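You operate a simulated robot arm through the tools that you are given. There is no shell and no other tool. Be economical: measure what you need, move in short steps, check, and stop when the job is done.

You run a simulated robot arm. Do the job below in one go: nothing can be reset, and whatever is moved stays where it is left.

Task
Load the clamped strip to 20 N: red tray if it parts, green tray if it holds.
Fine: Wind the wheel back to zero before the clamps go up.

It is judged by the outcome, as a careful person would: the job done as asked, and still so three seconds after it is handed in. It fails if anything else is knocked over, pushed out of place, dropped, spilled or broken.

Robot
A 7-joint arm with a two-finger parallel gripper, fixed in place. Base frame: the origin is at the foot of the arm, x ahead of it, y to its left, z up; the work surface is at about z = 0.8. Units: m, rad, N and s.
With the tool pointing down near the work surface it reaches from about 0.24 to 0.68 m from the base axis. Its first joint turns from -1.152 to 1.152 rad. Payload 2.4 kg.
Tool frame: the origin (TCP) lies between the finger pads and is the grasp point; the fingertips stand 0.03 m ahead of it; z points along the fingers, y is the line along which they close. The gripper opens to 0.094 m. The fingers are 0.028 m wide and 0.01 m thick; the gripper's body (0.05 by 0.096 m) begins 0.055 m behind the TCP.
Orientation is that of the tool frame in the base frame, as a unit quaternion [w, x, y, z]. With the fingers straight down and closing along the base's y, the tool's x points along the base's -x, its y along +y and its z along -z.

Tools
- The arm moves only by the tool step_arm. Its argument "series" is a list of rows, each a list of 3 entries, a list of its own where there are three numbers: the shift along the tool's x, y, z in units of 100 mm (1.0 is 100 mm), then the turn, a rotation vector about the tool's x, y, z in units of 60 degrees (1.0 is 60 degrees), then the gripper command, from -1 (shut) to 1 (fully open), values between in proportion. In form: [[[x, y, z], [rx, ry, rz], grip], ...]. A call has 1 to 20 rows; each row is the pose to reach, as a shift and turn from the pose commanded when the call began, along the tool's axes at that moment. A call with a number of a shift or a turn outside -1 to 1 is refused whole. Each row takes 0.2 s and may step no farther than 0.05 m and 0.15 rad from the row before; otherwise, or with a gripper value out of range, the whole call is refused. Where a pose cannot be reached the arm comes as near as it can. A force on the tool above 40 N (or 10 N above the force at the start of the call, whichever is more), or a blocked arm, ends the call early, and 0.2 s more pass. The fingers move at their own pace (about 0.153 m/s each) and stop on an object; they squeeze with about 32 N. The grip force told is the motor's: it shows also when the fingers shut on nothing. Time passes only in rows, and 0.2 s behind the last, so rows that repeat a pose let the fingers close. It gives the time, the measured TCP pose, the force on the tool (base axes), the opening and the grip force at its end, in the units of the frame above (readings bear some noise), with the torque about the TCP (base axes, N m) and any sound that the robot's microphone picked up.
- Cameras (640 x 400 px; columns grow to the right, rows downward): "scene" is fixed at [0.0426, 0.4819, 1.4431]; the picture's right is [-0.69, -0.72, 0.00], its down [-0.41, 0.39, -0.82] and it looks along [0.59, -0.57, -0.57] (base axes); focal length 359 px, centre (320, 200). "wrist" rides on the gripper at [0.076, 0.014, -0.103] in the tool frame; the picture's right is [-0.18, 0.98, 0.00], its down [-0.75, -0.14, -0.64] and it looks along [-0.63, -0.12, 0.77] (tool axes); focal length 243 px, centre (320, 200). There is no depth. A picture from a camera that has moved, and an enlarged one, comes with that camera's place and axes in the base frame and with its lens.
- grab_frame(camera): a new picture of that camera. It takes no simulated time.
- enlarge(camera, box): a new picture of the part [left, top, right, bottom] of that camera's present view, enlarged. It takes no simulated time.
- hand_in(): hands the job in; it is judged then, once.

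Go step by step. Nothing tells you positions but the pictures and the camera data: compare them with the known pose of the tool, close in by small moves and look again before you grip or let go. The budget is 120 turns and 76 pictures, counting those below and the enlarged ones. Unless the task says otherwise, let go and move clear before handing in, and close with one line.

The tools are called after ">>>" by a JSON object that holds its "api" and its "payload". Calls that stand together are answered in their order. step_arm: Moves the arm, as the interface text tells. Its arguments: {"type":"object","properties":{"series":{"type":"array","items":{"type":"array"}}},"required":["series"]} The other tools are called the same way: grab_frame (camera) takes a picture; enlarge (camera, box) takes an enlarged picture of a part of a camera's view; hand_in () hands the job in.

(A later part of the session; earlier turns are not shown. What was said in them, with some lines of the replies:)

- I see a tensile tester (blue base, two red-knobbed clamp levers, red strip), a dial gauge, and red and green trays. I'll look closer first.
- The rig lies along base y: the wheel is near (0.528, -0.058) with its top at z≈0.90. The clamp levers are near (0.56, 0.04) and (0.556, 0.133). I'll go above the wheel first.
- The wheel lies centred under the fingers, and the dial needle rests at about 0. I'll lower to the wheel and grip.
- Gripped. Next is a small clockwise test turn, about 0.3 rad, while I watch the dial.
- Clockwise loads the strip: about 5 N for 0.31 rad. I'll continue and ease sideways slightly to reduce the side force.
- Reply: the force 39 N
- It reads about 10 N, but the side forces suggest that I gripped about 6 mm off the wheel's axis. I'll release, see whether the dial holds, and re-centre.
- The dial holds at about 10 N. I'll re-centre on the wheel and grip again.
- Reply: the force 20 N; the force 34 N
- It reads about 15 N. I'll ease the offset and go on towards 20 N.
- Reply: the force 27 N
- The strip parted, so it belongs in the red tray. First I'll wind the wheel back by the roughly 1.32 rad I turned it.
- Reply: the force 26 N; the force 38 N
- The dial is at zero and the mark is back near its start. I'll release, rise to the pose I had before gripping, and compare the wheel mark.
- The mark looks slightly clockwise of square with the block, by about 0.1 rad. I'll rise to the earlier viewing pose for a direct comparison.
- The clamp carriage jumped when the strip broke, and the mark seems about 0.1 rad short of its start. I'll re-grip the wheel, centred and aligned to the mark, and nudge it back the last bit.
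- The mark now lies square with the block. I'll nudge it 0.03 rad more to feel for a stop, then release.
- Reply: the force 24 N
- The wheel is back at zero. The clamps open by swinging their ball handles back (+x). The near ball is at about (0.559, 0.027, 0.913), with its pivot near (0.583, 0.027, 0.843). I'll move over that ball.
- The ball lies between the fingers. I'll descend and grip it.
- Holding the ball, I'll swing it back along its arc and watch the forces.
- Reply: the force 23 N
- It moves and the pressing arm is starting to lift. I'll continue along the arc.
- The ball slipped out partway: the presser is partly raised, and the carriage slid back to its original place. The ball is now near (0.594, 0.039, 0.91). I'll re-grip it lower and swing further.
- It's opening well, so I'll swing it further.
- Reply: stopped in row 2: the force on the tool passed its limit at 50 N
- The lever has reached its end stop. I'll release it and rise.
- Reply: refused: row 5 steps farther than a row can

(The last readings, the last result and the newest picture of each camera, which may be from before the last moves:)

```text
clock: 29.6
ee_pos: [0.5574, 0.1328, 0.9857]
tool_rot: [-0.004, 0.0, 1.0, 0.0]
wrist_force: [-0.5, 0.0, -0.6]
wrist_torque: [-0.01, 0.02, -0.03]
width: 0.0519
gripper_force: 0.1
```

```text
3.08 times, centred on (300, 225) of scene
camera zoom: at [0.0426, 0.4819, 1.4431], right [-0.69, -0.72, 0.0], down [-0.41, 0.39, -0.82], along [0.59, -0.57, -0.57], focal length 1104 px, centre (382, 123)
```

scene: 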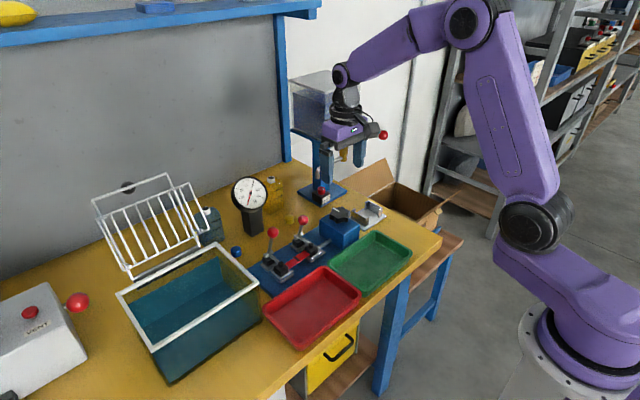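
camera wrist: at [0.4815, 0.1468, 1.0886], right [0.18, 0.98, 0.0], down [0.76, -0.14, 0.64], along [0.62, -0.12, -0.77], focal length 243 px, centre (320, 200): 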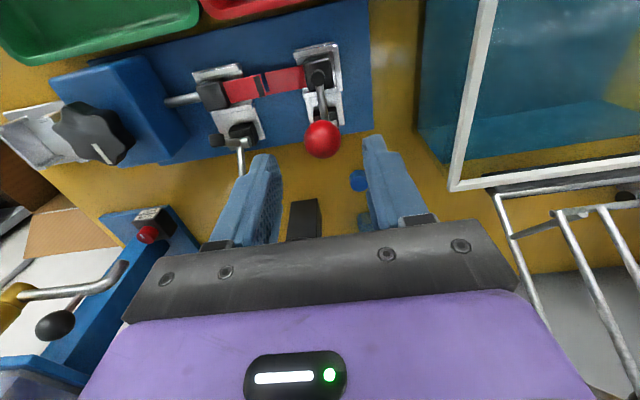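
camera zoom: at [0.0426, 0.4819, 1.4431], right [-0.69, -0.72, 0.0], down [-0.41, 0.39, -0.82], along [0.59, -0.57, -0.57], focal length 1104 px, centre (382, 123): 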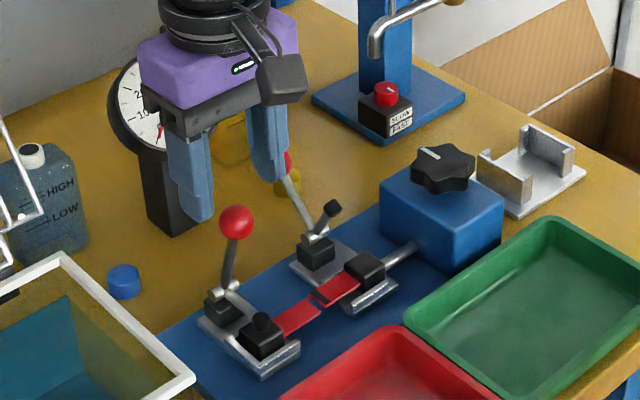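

Ball A is at about (0.556, 0.133, 0.93). I'll descend onto it, grip it at centre height and swing it back.

>>> {"api": "step_arm", "payload": {"series": [[[0, 0, 0.2], [0, 0, 0], 0.1], [[0, 0, 0.4], [0, 0, 0], 0.1], [[0.0, 0, 0.6], [0, 0, 0], 0.1], [[0.0, 0, 0.6], [0, 0, 0], -1], [[0.0, 0, 0.6], [0, 0, 0], -1]]}}

>>> {"api": "enlarge", "payload": {"camera": "wrist", "box": [220, 20, 420, 220]}}

>>> {"api": "enlarge", "payload": {"camera": "scene", "box": [220, 160, 380, 290]}}

```text
clock: 30.8
ee_pos: [0.5562, 0.1339, 0.9248]
tool_rot: [-0.003, -0.001, 1.0, 0.0]
wrist_force: [0.2, 9.2, -0.2]
wrist_torque: [-0.09, 0.08, 0.02]
width: 0.0249
gripper_force: 44.9
```

```text
2.00 times, centred on (320, 120) of wrist
camera zoom: at [0.4806, 0.1486, 1.028], right [0.18, 0.98, 0.0], down [0.76, -0.14, 0.64], along [0.63, -0.12, -0.77], focal length 485 px, centre (320, 360)
```

zoom: 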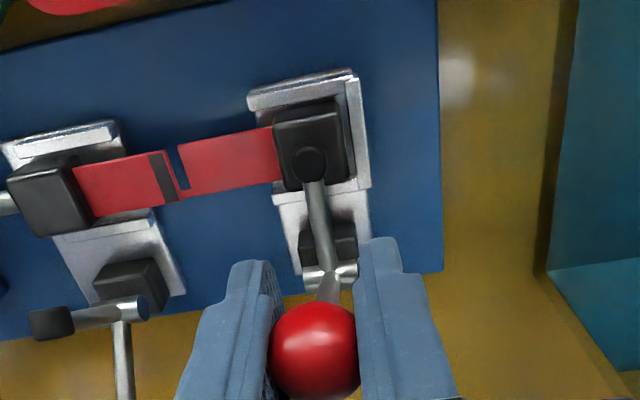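

```text
3.08 times, centred on (300, 225) of scene
camera zoom: at [0.0426, 0.4822, 1.443], right [-0.69, -0.72, 0.0], down [-0.41, 0.39, -0.82], along [0.59, -0.57, -0.57], focal length 1104 px, centre (382, 123)
```

zoom: 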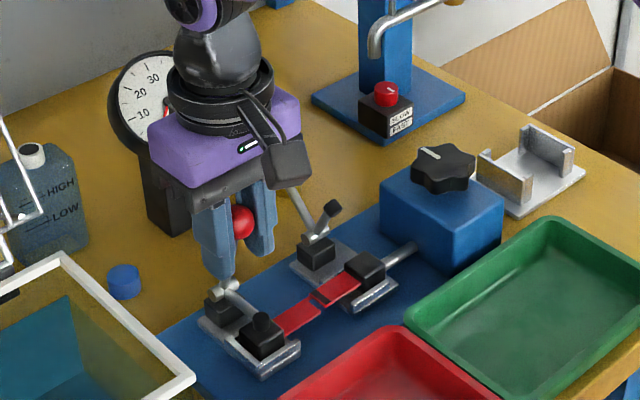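

>>> {"api": "step_arm", "payload": {"series": [[[-0.1, 0, -0.02], [0, 0, 0], -1], [[-0.2, 0, -0.03], [0, 0, 0], -1], [[-0.3, 0, -0.02], [0, 0, 0], -1], [[-0.4, 0, 0.01], [0, 0, 0], -1], [[-0.4, 0, 0.01], [0, 0, 0], -1]]}}

>>> {"api": "enlarge", "payload": {"camera": "scene", "box": [220, 160, 380, 290]}}

```text
clock: 32.0
ee_pos: [0.5963, 0.1336, 0.9255]
tool_rot: [-0.002, -0.001, 1.0, 0.001]
wrist_force: [-8.6, 18.2, 16.3]
wrist_torque: [-0.24, 0.87, -0.08]
width: 0.0252
gripper_force: 44.9
```

```text
3.08 times, centred on (300, 225) of scene
camera zoom: at [0.0421, 0.4824, 1.4429], right [-0.69, -0.72, 0.0], down [-0.41, 0.39, -0.82], along [0.59, -0.57, -0.57], focal length 1104 px, centre (382, 123)
```

zoom: 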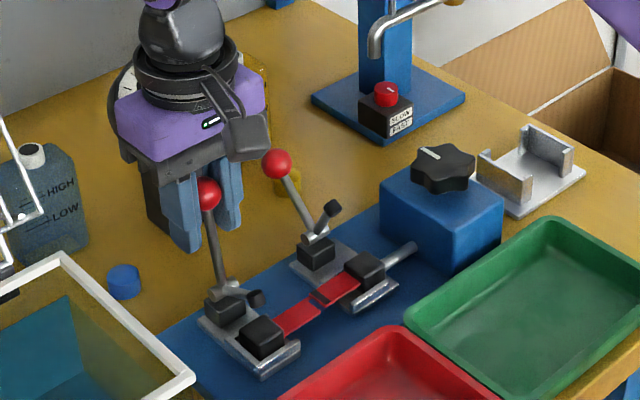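

>>> {"api": "step_arm", "payload": {"series": [[[-0.09, 0, 0.04], [0, 0, 0], -1], [[-0.18, 0, 0.09], [0, 0, 0], -1], [[-0.25, 0, 0.15], [0, 0, 0], -1], [[-0.25, 0, 0.15], [0, 0, 0], -1]]}}

>>> {"api": "enlarge", "payload": {"camera": "scene", "box": [220, 160, 380, 290]}}

```text
clock: 33.0
ee_pos: [0.6226, 0.134, 0.909]
tool_rot: [-0.001, -0.002, 1.0, 0.0]
wrist_force: [2.5, 18.4, 20.9]
wrist_torque: [-0.37, 0.68, -0.1]
width: 0.0252
gripper_force: 45.0
```

```text
3.08 times, centred on (300, 225) of scene
camera zoom: at [0.0422, 0.4823, 1.4429], right [-0.69, -0.72, 0.0], down [-0.41, 0.39, -0.82], along [0.59, -0.57, -0.57], focal length 1104 px, centre (382, 123)
```

zoom: 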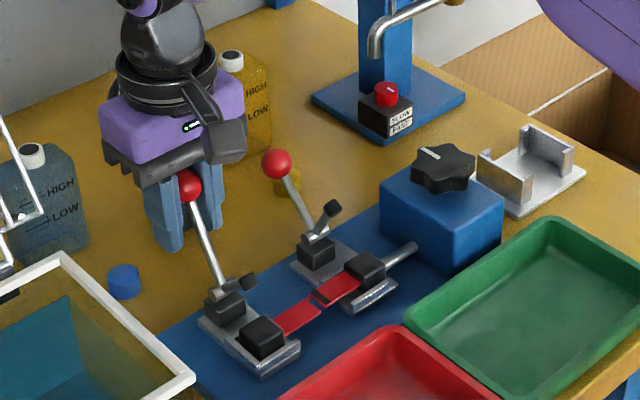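

>>> {"api": "step_arm", "payload": {"series": [[[-0.08, 0, 0.05], [0, 0, 0], -1], [[-0.14, 0, 0.11], [0, 0, 0], -1], [[-0.17, 0, 0.15], [0, 0, 0], -1]]}}

>>> {"api": "enlarge", "payload": {"camera": "scene", "box": [220, 160, 380, 290]}}

```text
clock: 33.8
ee_pos: [0.6389, 0.1354, 0.8936]
tool_rot: [-0.003, -0.002, 1.0, 0.0]
wrist_force: [2.4, 19.9, 19.2]
wrist_torque: [-0.51, 1.07, -0.08]
width: 0.0249
gripper_force: 45.4
```

```text
3.08 times, centred on (300, 225) of scene
camera zoom: at [0.0423, 0.4824, 1.4429], right [-0.69, -0.72, 0.0], down [-0.41, 0.39, -0.82], along [0.59, -0.57, -0.57], focal length 1104 px, centre (382, 123)
```

zoom: 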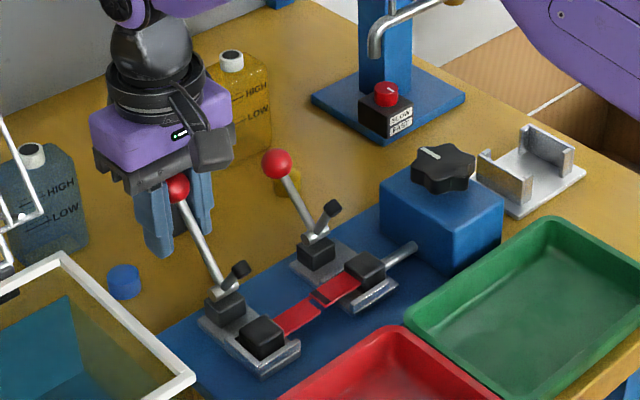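

Nearly there; a little further to the end stop, then release and rise clear.

>>> {"api": "step_arm", "payload": {"series": [[[-0.04, 0, 0.06], [0, 0, 0], -1], [[-0.07, 0, 0.12], [0, 0, 0], -1], [[-0.07, 0, 0.12], [0, 0, 0], -1]]}}

>>> {"api": "step_arm", "payload": {"series": [[[0, 0, 0], [0, 0, 0], 0.1], [[0, 0, 0], [0, 0, 0], 0.1], [[0, 0, -0.35], [0, 0, 0], 0.1], [[0, 0, -0.7], [0, 0, 0], 0.1], [[0.3, -0.2, -1.0], [0, 0, 0], 0.1], [[0.7, -0.3, -1.0], [0, 0, 0], 0.1], [[1.0, -0.5, -1.0], [0, 0, 0], 0.1]]}}

>>> {"api": "grab_frame", "payload": {"camera": "scene"}}

>>> {"api": "enlarge", "payload": {"camera": "scene", "box": [250, 220, 350, 290]}}

>>> {"api": "enlarge", "payload": {"camera": "wrist", "box": [200, 20, 440, 200]}}

```text
clock: 34.6
ee_pos: [0.6455, 0.1348, 0.8837]
tool_rot: [-0.001, -0.001, 1.0, 0.0]
wrist_force: [-2.6, 15.6, 30.5]
wrist_torque: [-0.46, 0.62, 0.0]
width: 0.0252
gripper_force: 45.3
```

```text
clock: 36.2
ee_pos: [0.5444, 0.0837, 0.9819]
tool_rot: [-0.005, 0.0, 1.0, 0.0]
wrist_force: [-0.3, -0.2, 0.7]
wrist_torque: [-0.01, 0.03, -0.02]
width: 0.0517
gripper_force: 0.1
```

```text
30 pictures are left
```

scene: 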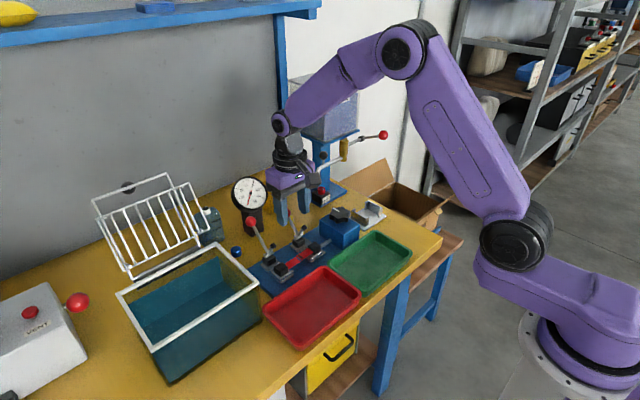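

```text
5.71 times, centred on (300, 255) of scene
camera zoom: at [0.0426, 0.482, 1.4431], right [-0.69, -0.72, 0.0], down [-0.41, 0.39, -0.82], along [0.59, -0.57, -0.57], focal length 2051 px, centre (434, -114)
```

zoom: 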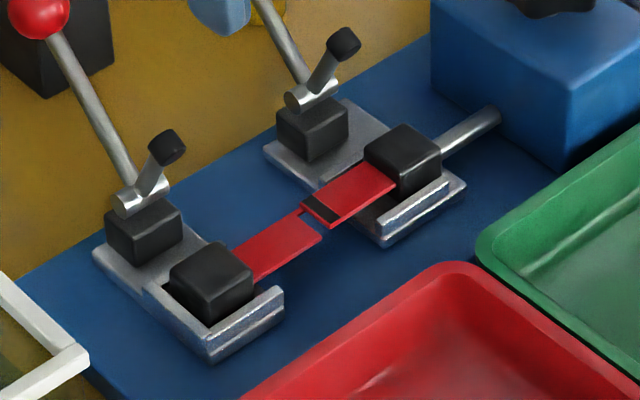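

```text
2.22 times, centred on (320, 110) of wrist
camera zoom: at [0.4684, 0.0978, 1.0849], right [0.18, 0.98, 0.0], down [0.76, -0.14, 0.64], along [0.62, -0.12, -0.77], focal length 539 px, centre (320, 400)
```

zoom: 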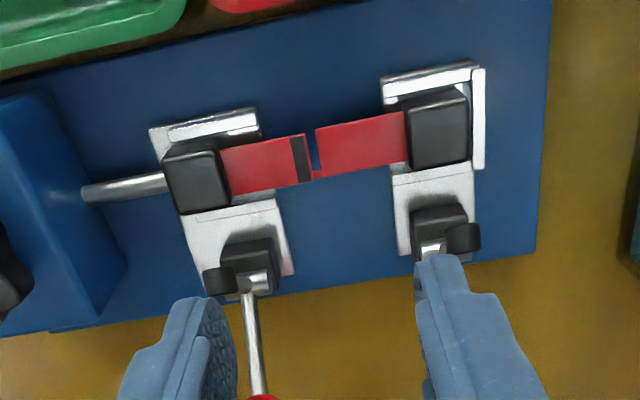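

Both clamps are open. The strip halves lie at x≈0.531: the left half is exposed over y≈0.084–0.12 and the right half over 0.041–0.082. I'll turn the gripper 90° so it closes along x, over the left half.

>>> {"api": "step_arm", "payload": {"series": [[[0.05, 0.05, 0], [0, 0, 0.125], 0.0], [[0.1, 0.1, 0], [0, 0, 0.25], 0.0], [[0.134, 0.18, 0], [0, 0, 0.375], 0.0], [[0.134, 0.18, 0], [0, 0, 0.5], 0.0], [[0.134, 0.18, 0], [0, 0, 0.625], 0.0], [[0.134, 0.18, 0], [0, 0, 0.75], 0.0]]}}

>>> {"api": "step_arm", "payload": {"series": [[[0, 0, 0], [0, 0, 0.125], 0.0], [[0, 0, 0], [0, 0, 0.25], 0.0], [[0, 0, 0.1], [0, 0, 0.375], 0.0], [[0, 0, 0.2], [0, 0, 0.5], 0.0], [[0, 0, 0.35], [0, 0, 0.625], 0.0], [[0, 0, 0.5], [0, 0, 0.75], 0.0]]}}

>>> {"api": "grab_frame", "payload": {"camera": "wrist"}}

>>> {"api": "enlarge", "payload": {"camera": "scene", "box": [240, 180, 360, 290]}}

```text
clock: 37.6
ee_pos: [0.5316, 0.1016, 0.9808]
tool_rot: [-0.004, 0.385, 0.923, -0.002]
wrist_force: [-0.9, 1.1, -0.2]
wrist_torque: [0.01, 0.01, 0.01]
width: 0.0468
gripper_force: 0.2
```

```text
clock: 39.0
ee_pos: [0.5313, 0.103, 0.9311]
tool_rot: [-0.003, 0.708, 0.706, -0.003]
wrist_force: [-0.1, 0.0, 0.2]
wrist_torque: [0.02, 0.01, 0.0]
width: 0.047
gripper_force: 0.1
```

```text
27 pictures are left
camera wrist: at [0.5468, 0.1776, 1.034], right [0.98, -0.19, -0.01], down [-0.14, -0.75, 0.64], along [-0.13, -0.63, -0.77], focal length 243 px, centre (320, 200)
```

wrist: 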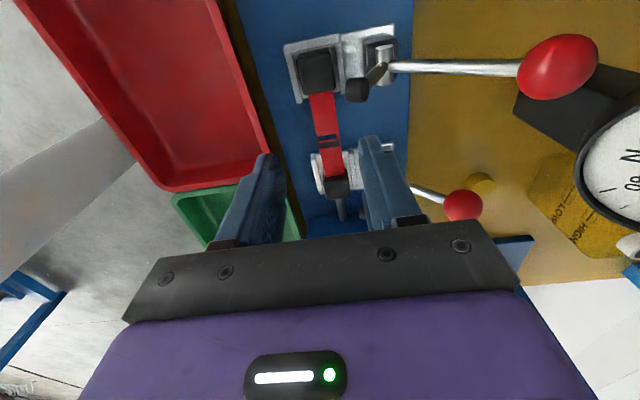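

```text
3.64 times, centred on (300, 235) of scene
camera zoom: at [0.0426, 0.4819, 1.4431], right [-0.69, -0.72, 0.0], down [-0.41, 0.39, -0.82], along [0.59, -0.57, -0.57], focal length 1305 px, centre (393, 73)
```

zoom: 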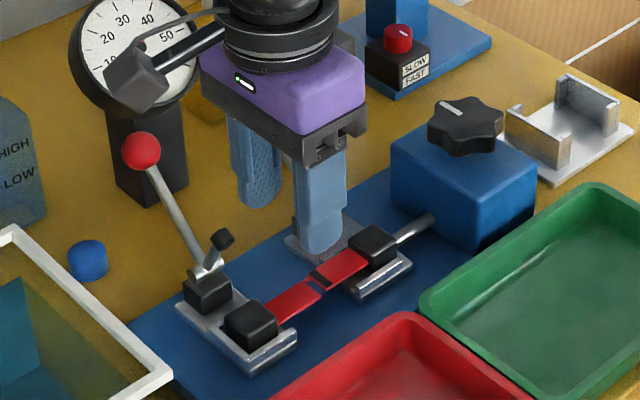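

The fingers straddle the left half, whose strip centre is at x≈0.533. I'll descend with a slightly narrower opening.

>>> {"api": "step_arm", "payload": {"series": [[[0, 0.02, 0.2], [0, 0, 0], -0.1], [[0, 0.02, 0.4], [0, 0, 0], -0.1], [[0, 0.02, 0.6], [0, 0, 0], -0.1], [[0, 0.02, 0.72], [0, 0, 0], -0.1]]}}

>>> {"api": "enlarge", "payload": {"camera": "scene", "box": [240, 180, 360, 290]}}

>>> {"api": "enlarge", "payload": {"camera": "wrist", "box": [220, 20, 440, 220]}}

```text
clock: 40.0
ee_pos: [0.5338, 0.1007, 0.8616]
tool_rot: [-0.002, 0.707, 0.707, -0.002]
wrist_force: [-0.2, -0.6, 5.6]
wrist_torque: [0.08, -0.07, 0.01]
width: 0.0416
gripper_force: 0.0
```

```text
3.64 times, centred on (300, 235) of scene
camera zoom: at [0.0424, 0.4819, 1.4431], right [-0.69, -0.72, 0.0], down [-0.41, 0.39, -0.82], along [0.59, -0.57, -0.57], focal length 1305 px, centre (393, 73)
```

zoom: 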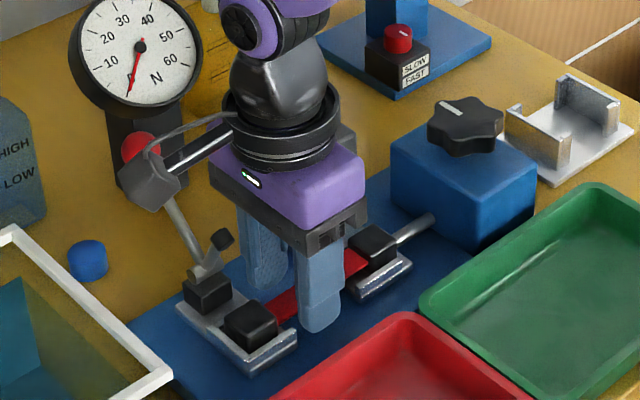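

```text
2.00 times, centred on (330, 120) of wrist
camera zoom: at [0.5485, 0.177, 0.9633], right [0.98, -0.18, -0.01], down [-0.14, -0.75, 0.64], along [-0.12, -0.63, -0.77], focal length 485 px, centre (300, 360)
```

zoom: 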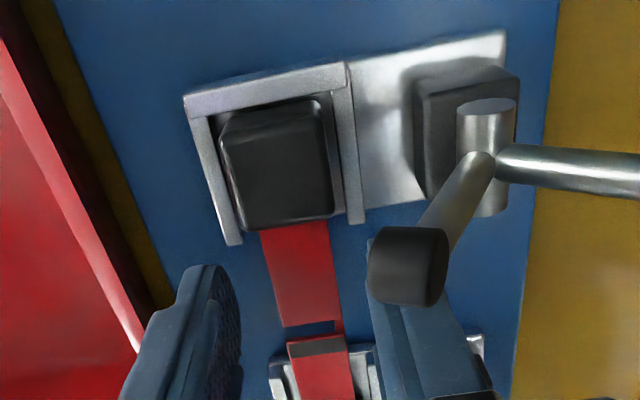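

A slight upward force shows, though the view looks clear. I'll lower a few millimetres to see if it grows.

>>> {"api": "step_arm", "payload": {"series": [[[0, 0, 0.02], [0, 0, 0], -0.1], [[0, 0, 0.04], [0, 0, 0], -0.1]]}}

```text
clock: 40.6
ee_pos: [0.5355, 0.0999, 0.8611]
tool_rot: [-0.001, 0.707, 0.707, -0.001]
wrist_force: [-5.6, 0.7, 9.6]
wrist_torque: [0.11, 0.01, 0.02]
width: 0.0387
gripper_force: 0.0
stopped in row 2: the force on the tool passed its limit at 46 N (the readings are from after the stop); the commanded pose is now the measured one
```

Something firm is at tip height z≈0.831, probably the base plate. I'll raise 3 mm and close to see whether the strip is caught.

>>> {"api": "step_arm", "payload": {"series": [[[0, -0.02, -0.03], [0, 0, 0], -0.1], [[0, -0.02, -0.03], [0, 0, 0], -1], [[0, -0.02, -0.03], [0, 0, 0], -1]]}}

>>> {"api": "enlarge", "payload": {"camera": "wrist", "box": [220, 20, 440, 220]}}

>>> {"api": "enlarge", "payload": {"camera": "scene", "box": [250, 220, 350, 290]}}

```text
clock: 41.4
ee_pos: [0.5331, 0.1014, 0.8646]
tool_rot: [0.0, 0.708, 0.707, -0.001]
wrist_force: [-0.5, 0.2, 0.6]
wrist_torque: [0.02, -0.01, -0.01]
width: 0.0
gripper_force: 32.2
```

```text
2.00 times, centred on (330, 120) of wrist
camera zoom: at [0.5478, 0.1768, 0.9661], right [0.98, -0.18, 0.0], down [-0.14, -0.75, 0.64], along [-0.12, -0.63, -0.77], focal length 485 px, centre (300, 360)
```

zoom: 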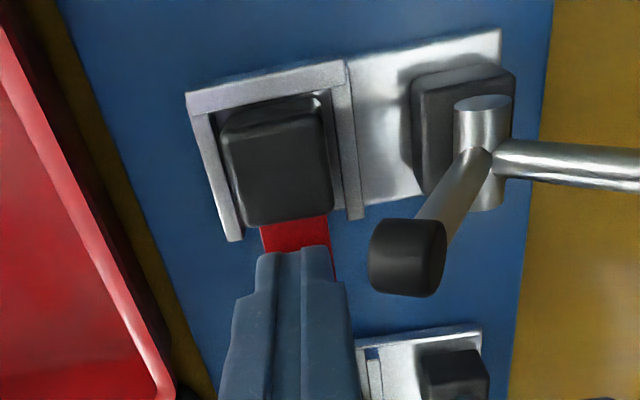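

```text
5.71 times, centred on (300, 255) of scene
camera zoom: at [0.0426, 0.4819, 1.4431], right [-0.69, -0.72, 0.0], down [-0.41, 0.39, -0.82], along [0.59, -0.57, -0.57], focal length 2051 px, centre (434, -114)
```

zoom: 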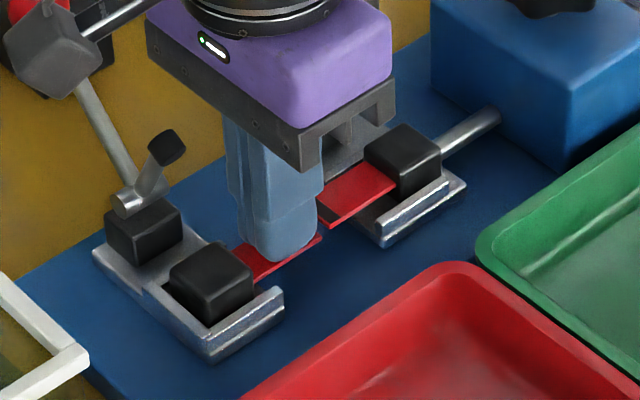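

The fingers closed just above the strip. The torque shows that the earlier contact was the end of the clamp's side rail at y≈0.115. I'll shift 4 mm towards −y, then go lower.

>>> {"api": "step_arm", "payload": {"series": [[[0, 0, -0.1], [0, 0, 0], -1], [[-0.04, 0, -0.1], [0, 0, 0], -0.15], [[-0.04, 0, -0.1], [0, 0, 0], -0.15], [[-0.04, 0, 0], [0, 0, 0], -0.15], [[-0.04, 0, 0.07], [0, 0, 0], -0.15], [[-0.04, 0, 0.13], [0, 0, 0], -0.15]]}}

```text
clock: 42.8
ee_pos: [0.5328, 0.0978, 0.8494]
tool_rot: [0.0, 0.707, 0.707, 0.0]
wrist_force: [0.9, -0.6, 0.3]
wrist_torque: [0.01, 0.05, 0.01]
width: 0.0403
gripper_force: 0.1
```

No contact this time. I'll close and check.

>>> {"api": "step_arm", "payload": {"series": [[[0, 0, 0], [0, 0, 0], -1], [[0, 0, 0], [0, 0, 0], -1]]}}

>>> {"api": "enlarge", "payload": {"camera": "wrist", "box": [220, 20, 440, 220]}}

```text
clock: 43.4
ee_pos: [0.5338, 0.0979, 0.8487]
tool_rot: [0.0, 0.707, 0.708, -0.001]
wrist_force: [-0.3, 0.5, 0.4]
wrist_torque: [0.07, 0.0, -0.03]
width: 0.019
gripper_force: 31.5
```

```text
2.00 times, centred on (330, 120) of wrist
camera zoom: at [0.5473, 0.1736, 0.9525], right [0.98, -0.18, 0.0], down [-0.14, -0.75, 0.64], along [-0.12, -0.63, -0.77], focal length 485 px, centre (300, 360)
```

zoom: 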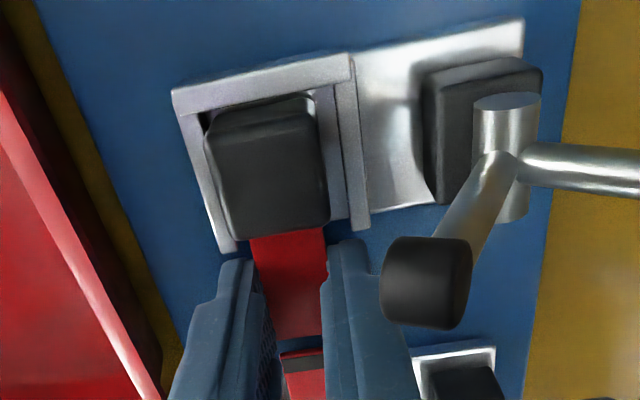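

I have it (19 mm wide). I'll lift a little and look.

>>> {"api": "step_arm", "payload": {"series": [[[0, 0, -0.05], [0, 0, 0], -1], [[0, 0, -0.1], [0, 0, 0], -1], [[0, 0, -0.15], [0, 0, 0], -1]]}}

>>> {"api": "enlarge", "payload": {"camera": "scene", "box": [250, 220, 350, 290]}}

```text
clock: 44.2
ee_pos: [0.5336, 0.0971, 0.8654]
tool_rot: [0.0, 0.707, 0.707, -0.001]
wrist_force: [0.4, 0.2, -0.8]
wrist_torque: [0.0, 0.01, 0.0]
width: 0.0188
gripper_force: 32.6
```

```text
5.71 times, centred on (300, 255) of scene
camera zoom: at [0.0426, 0.4819, 1.4431], right [-0.69, -0.72, 0.0], down [-0.41, 0.39, -0.82], along [0.59, -0.57, -0.57], focal length 2051 px, centre (434, -114)
```

zoom: 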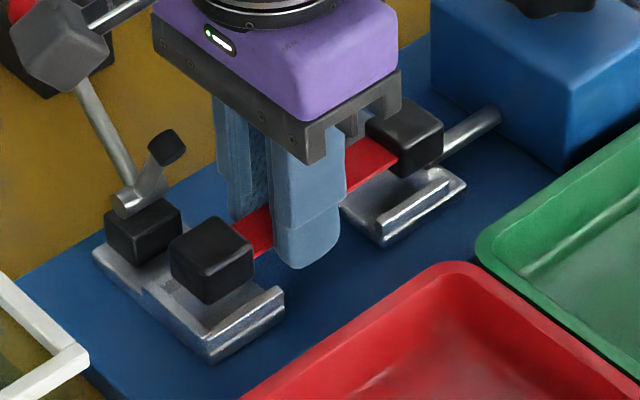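

Both halves lift together: the strip has torn but still hangs as one piece, or I'm holding both ends. I'll move gently towards −x away from the raised pressers while lifting.

>>> {"api": "step_arm", "payload": {"series": [[[0, -0.08, -0.05], [0, 0, 0], -1], [[0, -0.18, -0.15], [0, 0, 0], -1], [[0, -0.28, -0.25], [0, 0, 0], -1], [[0, -0.38, -0.35], [0, 0, 0], -1], [[0, -0.48, -0.45], [0, 0, 0], -1]]}}

>>> {"api": "enlarge", "payload": {"camera": "scene", "box": [240, 180, 380, 290]}}

>>> {"api": "grab_frame", "payload": {"camera": "wrist"}}

```text
clock: 45.4
ee_pos: [0.485, 0.0963, 0.9099]
tool_rot: [0.0, 0.707, 0.707, -0.001]
wrist_force: [-0.2, 0.4, -0.1]
wrist_torque: [0.06, -0.04, 0.01]
width: 0.0187
gripper_force: 32.1
```

```text
3.64 times, centred on (310, 235) of scene
camera zoom: at [0.0426, 0.4819, 1.4431], right [-0.69, -0.72, 0.0], down [-0.41, 0.39, -0.82], along [0.59, -0.57, -0.57], focal length 1305 px, centre (356, 73)
```

zoom: 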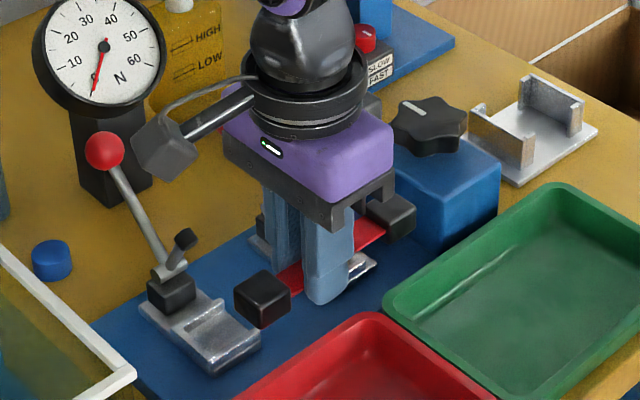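

```text
18 pictures are left
camera wrist: at [0.4994, 0.1728, 1.0122], right [0.98, -0.18, 0.0], down [-0.14, -0.75, 0.64], along [-0.12, -0.63, -0.77], focal length 243 px, centre (320, 200)
```

wrist: 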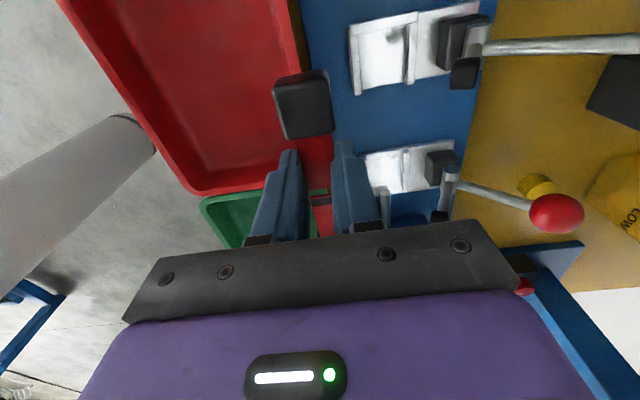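

They travel as one. Next I'll go over the red tray, centred near (0.414, 0.141).

>>> {"api": "step_arm", "payload": {"series": [[[0.12, -0.18, 0], [0, 0, 0], -1], [[0.25, -0.36, 0], [0, 0, 0], -1], [[0.37, -0.54, 0], [0, 0, 0], -1], [[0.5, -0.71, 0], [0, 0, 0], -1], [[0.5, -0.71, 0.2], [0, 0, 0], -1]]}}

>>> {"api": "grab_frame", "payload": {"camera": "scene"}}

>>> {"api": "grab_frame", "payload": {"camera": "wrist"}}

```text
clock: 46.6
ee_pos: [0.4143, 0.1484, 0.8911]
tool_rot: [-0.001, 0.707, 0.707, -0.001]
wrist_force: [-0.5, 0.1, -0.2]
wrist_torque: [0.01, -0.04, 0.02]
width: 0.0189
gripper_force: 31.6
```

```text
17 pictures are left
```

scene: 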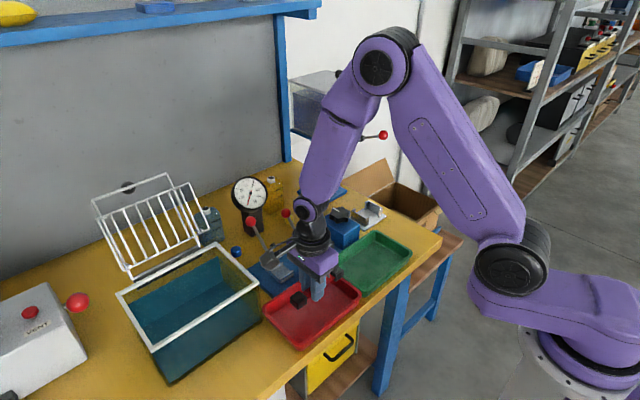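

```text
16 pictures are left
camera wrist: at [0.4275, 0.2232, 0.9935], right [0.98, -0.18, 0.0], down [-0.14, -0.75, 0.64], along [-0.12, -0.63, -0.77], focal length 243 px, centre (320, 200)
```

wrist: 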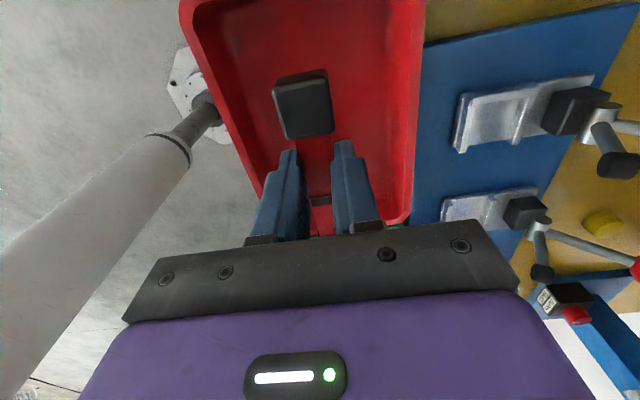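

>>> {"api": "enlarge", "payload": {"camera": "scene", "box": [250, 240, 390, 350]}}

```text
3.64 times, centred on (320, 295) of scene
camera zoom: at [0.0426, 0.482, 1.4431], right [-0.69, -0.72, 0.0], down [-0.41, 0.39, -0.82], along [0.59, -0.57, -0.57], focal length 1305 px, centre (320, -146)
```

zoom: 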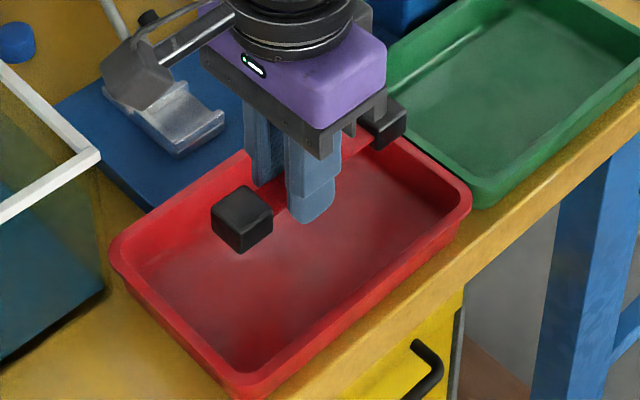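

The piece needs to move about 9 mm in +y and 5 mm in +x to sit centred in the tray. Then I'll lower gently.

>>> {"api": "step_arm", "payload": {"series": [[[0.09, 0.05, 0], [0, 0, 0], -1], [[0.09, 0.05, 0.15], [0, 0, 0], -1], [[0.09, 0.05, 0.3], [0, 0, 0], -1], [[0.09, 0.05, 0.4], [0, 0, 0], -1], [[0.09, 0.05, 0.4], [0, 0, 0], -1]]}}

>>> {"api": "enlarge", "payload": {"camera": "scene", "box": [250, 240, 390, 350]}}

```text
clock: 47.8
ee_pos: [0.4178, 0.1557, 0.8513]
tool_rot: [-0.001, 0.707, 0.707, 0.0]
wrist_force: [0.4, 0.0, 0.7]
wrist_torque: [0.01, -0.01, 0.01]
width: 0.0189
gripper_force: 32.0
```

```text
3.64 times, centred on (320, 295) of scene
camera zoom: at [0.0426, 0.4819, 1.4431], right [-0.69, -0.72, 0.0], down [-0.41, 0.39, -0.82], along [0.59, -0.57, -0.57], focal length 1305 px, centre (320, -146)
```

zoom: 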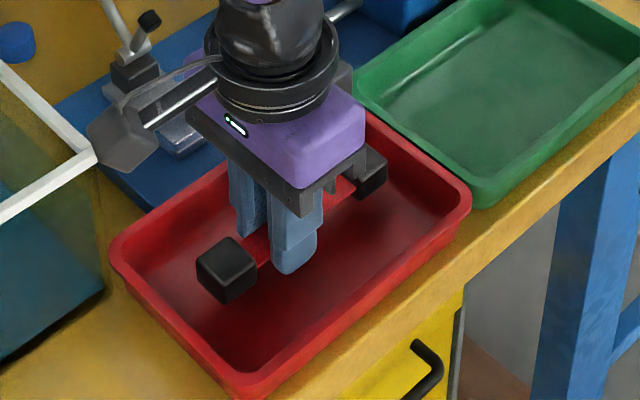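

It's well inside the tray. I'll lower in small steps until contact.

>>> {"api": "step_arm", "payload": {"series": [[[0, 0, 0.04], [0, 0, 0], -1], [[0, 0, 0.07], [0, 0, 0], -1], [[0, 0, 0.1], [0, 0, 0], -1]]}}

```text
clock: 48.6
ee_pos: [0.4189, 0.1551, 0.8399]
tool_rot: [-0.001, 0.707, 0.707, -0.002]
wrist_force: [-0.3, 0.3, -0.6]
wrist_torque: [-0.01, -0.01, -0.01]
width: 0.0186
gripper_force: 32.2
```

>>> {"api": "step_arm", "payload": {"series": [[[0, 0, 0.02], [0, 0, 0], -1], [[0, 0, 0.04], [0, 0, 0], -1]]}}

>>> {"api": "enlarge", "payload": {"camera": "scene", "box": [250, 240, 390, 350]}}

```text
clock: 49.2
ee_pos: [0.4203, 0.1563, 0.8364]
tool_rot: [0.0, 0.707, 0.707, -0.002]
wrist_force: [-0.6, 0.6, -1.1]
wrist_torque: [0.01, -0.02, 0.01]
width: 0.0188
gripper_force: 32.2
```

```text
3.64 times, centred on (320, 295) of scene
camera zoom: at [0.0426, 0.4819, 1.4431], right [-0.69, -0.72, 0.0], down [-0.41, 0.39, -0.82], along [0.59, -0.57, -0.57], focal length 1305 px, centre (320, -146)
```

zoom: 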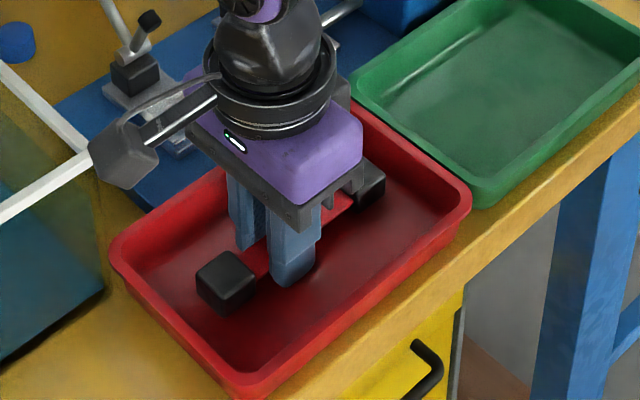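

It's almost on the tray floor. I'll release it with a small opening and rise.

>>> {"api": "step_arm", "payload": {"series": [[[0, 0, 0.0], [0, 0, 0], -0.3], [[0, 0, 0], [0, 0, 0], -0.1], [[0, 0, 0], [0, 0, 0], -0.1], [[0, 0, -0.2], [0, 0, 0], -0.1], [[0, 0, -0.5], [0, 0, 0], -0.1], [[0, 0, -0.95], [0, 0, 0], -0.1]]}}

>>> {"api": "step_arm", "payload": {"series": [[[0, -0.2, -0.3], [0, 0, 0], -0.1], [[0, -0.5, -0.6], [0, 0, 0], -0.1], [[0, -0.7, -1.0], [0, 0, 0], -0.1]]}}

>>> {"api": "grab_frame", "payload": {"camera": "scene"}}

>>> {"api": "enlarge", "payload": {"camera": "scene", "box": [240, 180, 390, 350]}}

```text
clock: 50.6
ee_pos: [0.4188, 0.155, 0.9304]
tool_rot: [0.0, 0.707, 0.707, 0.0]
wrist_force: [-0.2, -0.3, -0.2]
wrist_torque: [-0.02, 0.0, -0.02]
width: 0.0421
gripper_force: 0.2
```

```text
clock: 51.4
ee_pos: [0.3501, 0.1548, 1.033]
tool_rot: [-0.001, 0.707, 0.707, -0.001]
wrist_force: [-0.3, -0.7, -0.3]
wrist_torque: [0.01, -0.01, 0.0]
width: 0.0422
gripper_force: 0.0
```

```text
12 pictures are left
```

scene: 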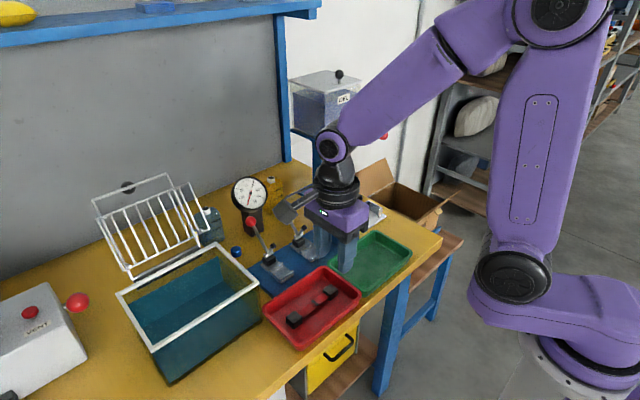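

```text
2.35 times, centred on (315, 265) of scene
camera zoom: at [0.0426, 0.4819, 1.4431], right [-0.69, -0.72, 0.0], down [-0.41, 0.39, -0.82], along [0.59, -0.57, -0.57], focal length 844 px, centre (332, 47)
```

zoom: 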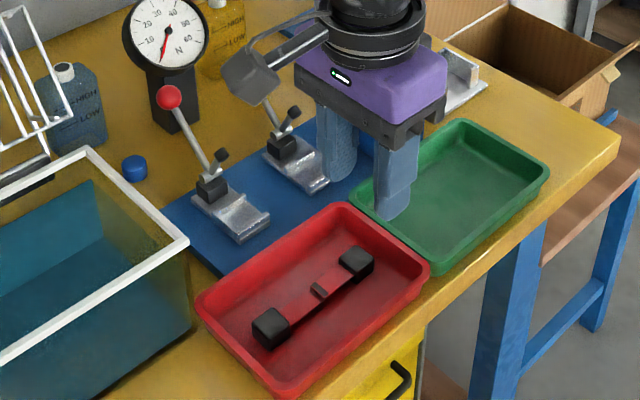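

Both pieces of the strip lie in the red tray, the rig is empty, the wheel and dial are at zero and the arm is clear, so I'm handing in.

>>> {"api": "hand_in", "payload": {}}

```text
The job is handed in.
```

The strip parted between about 15 and 20 N, so both pieces are in the red tray; I wound the wheel back to its starting mark before raising the clamps.
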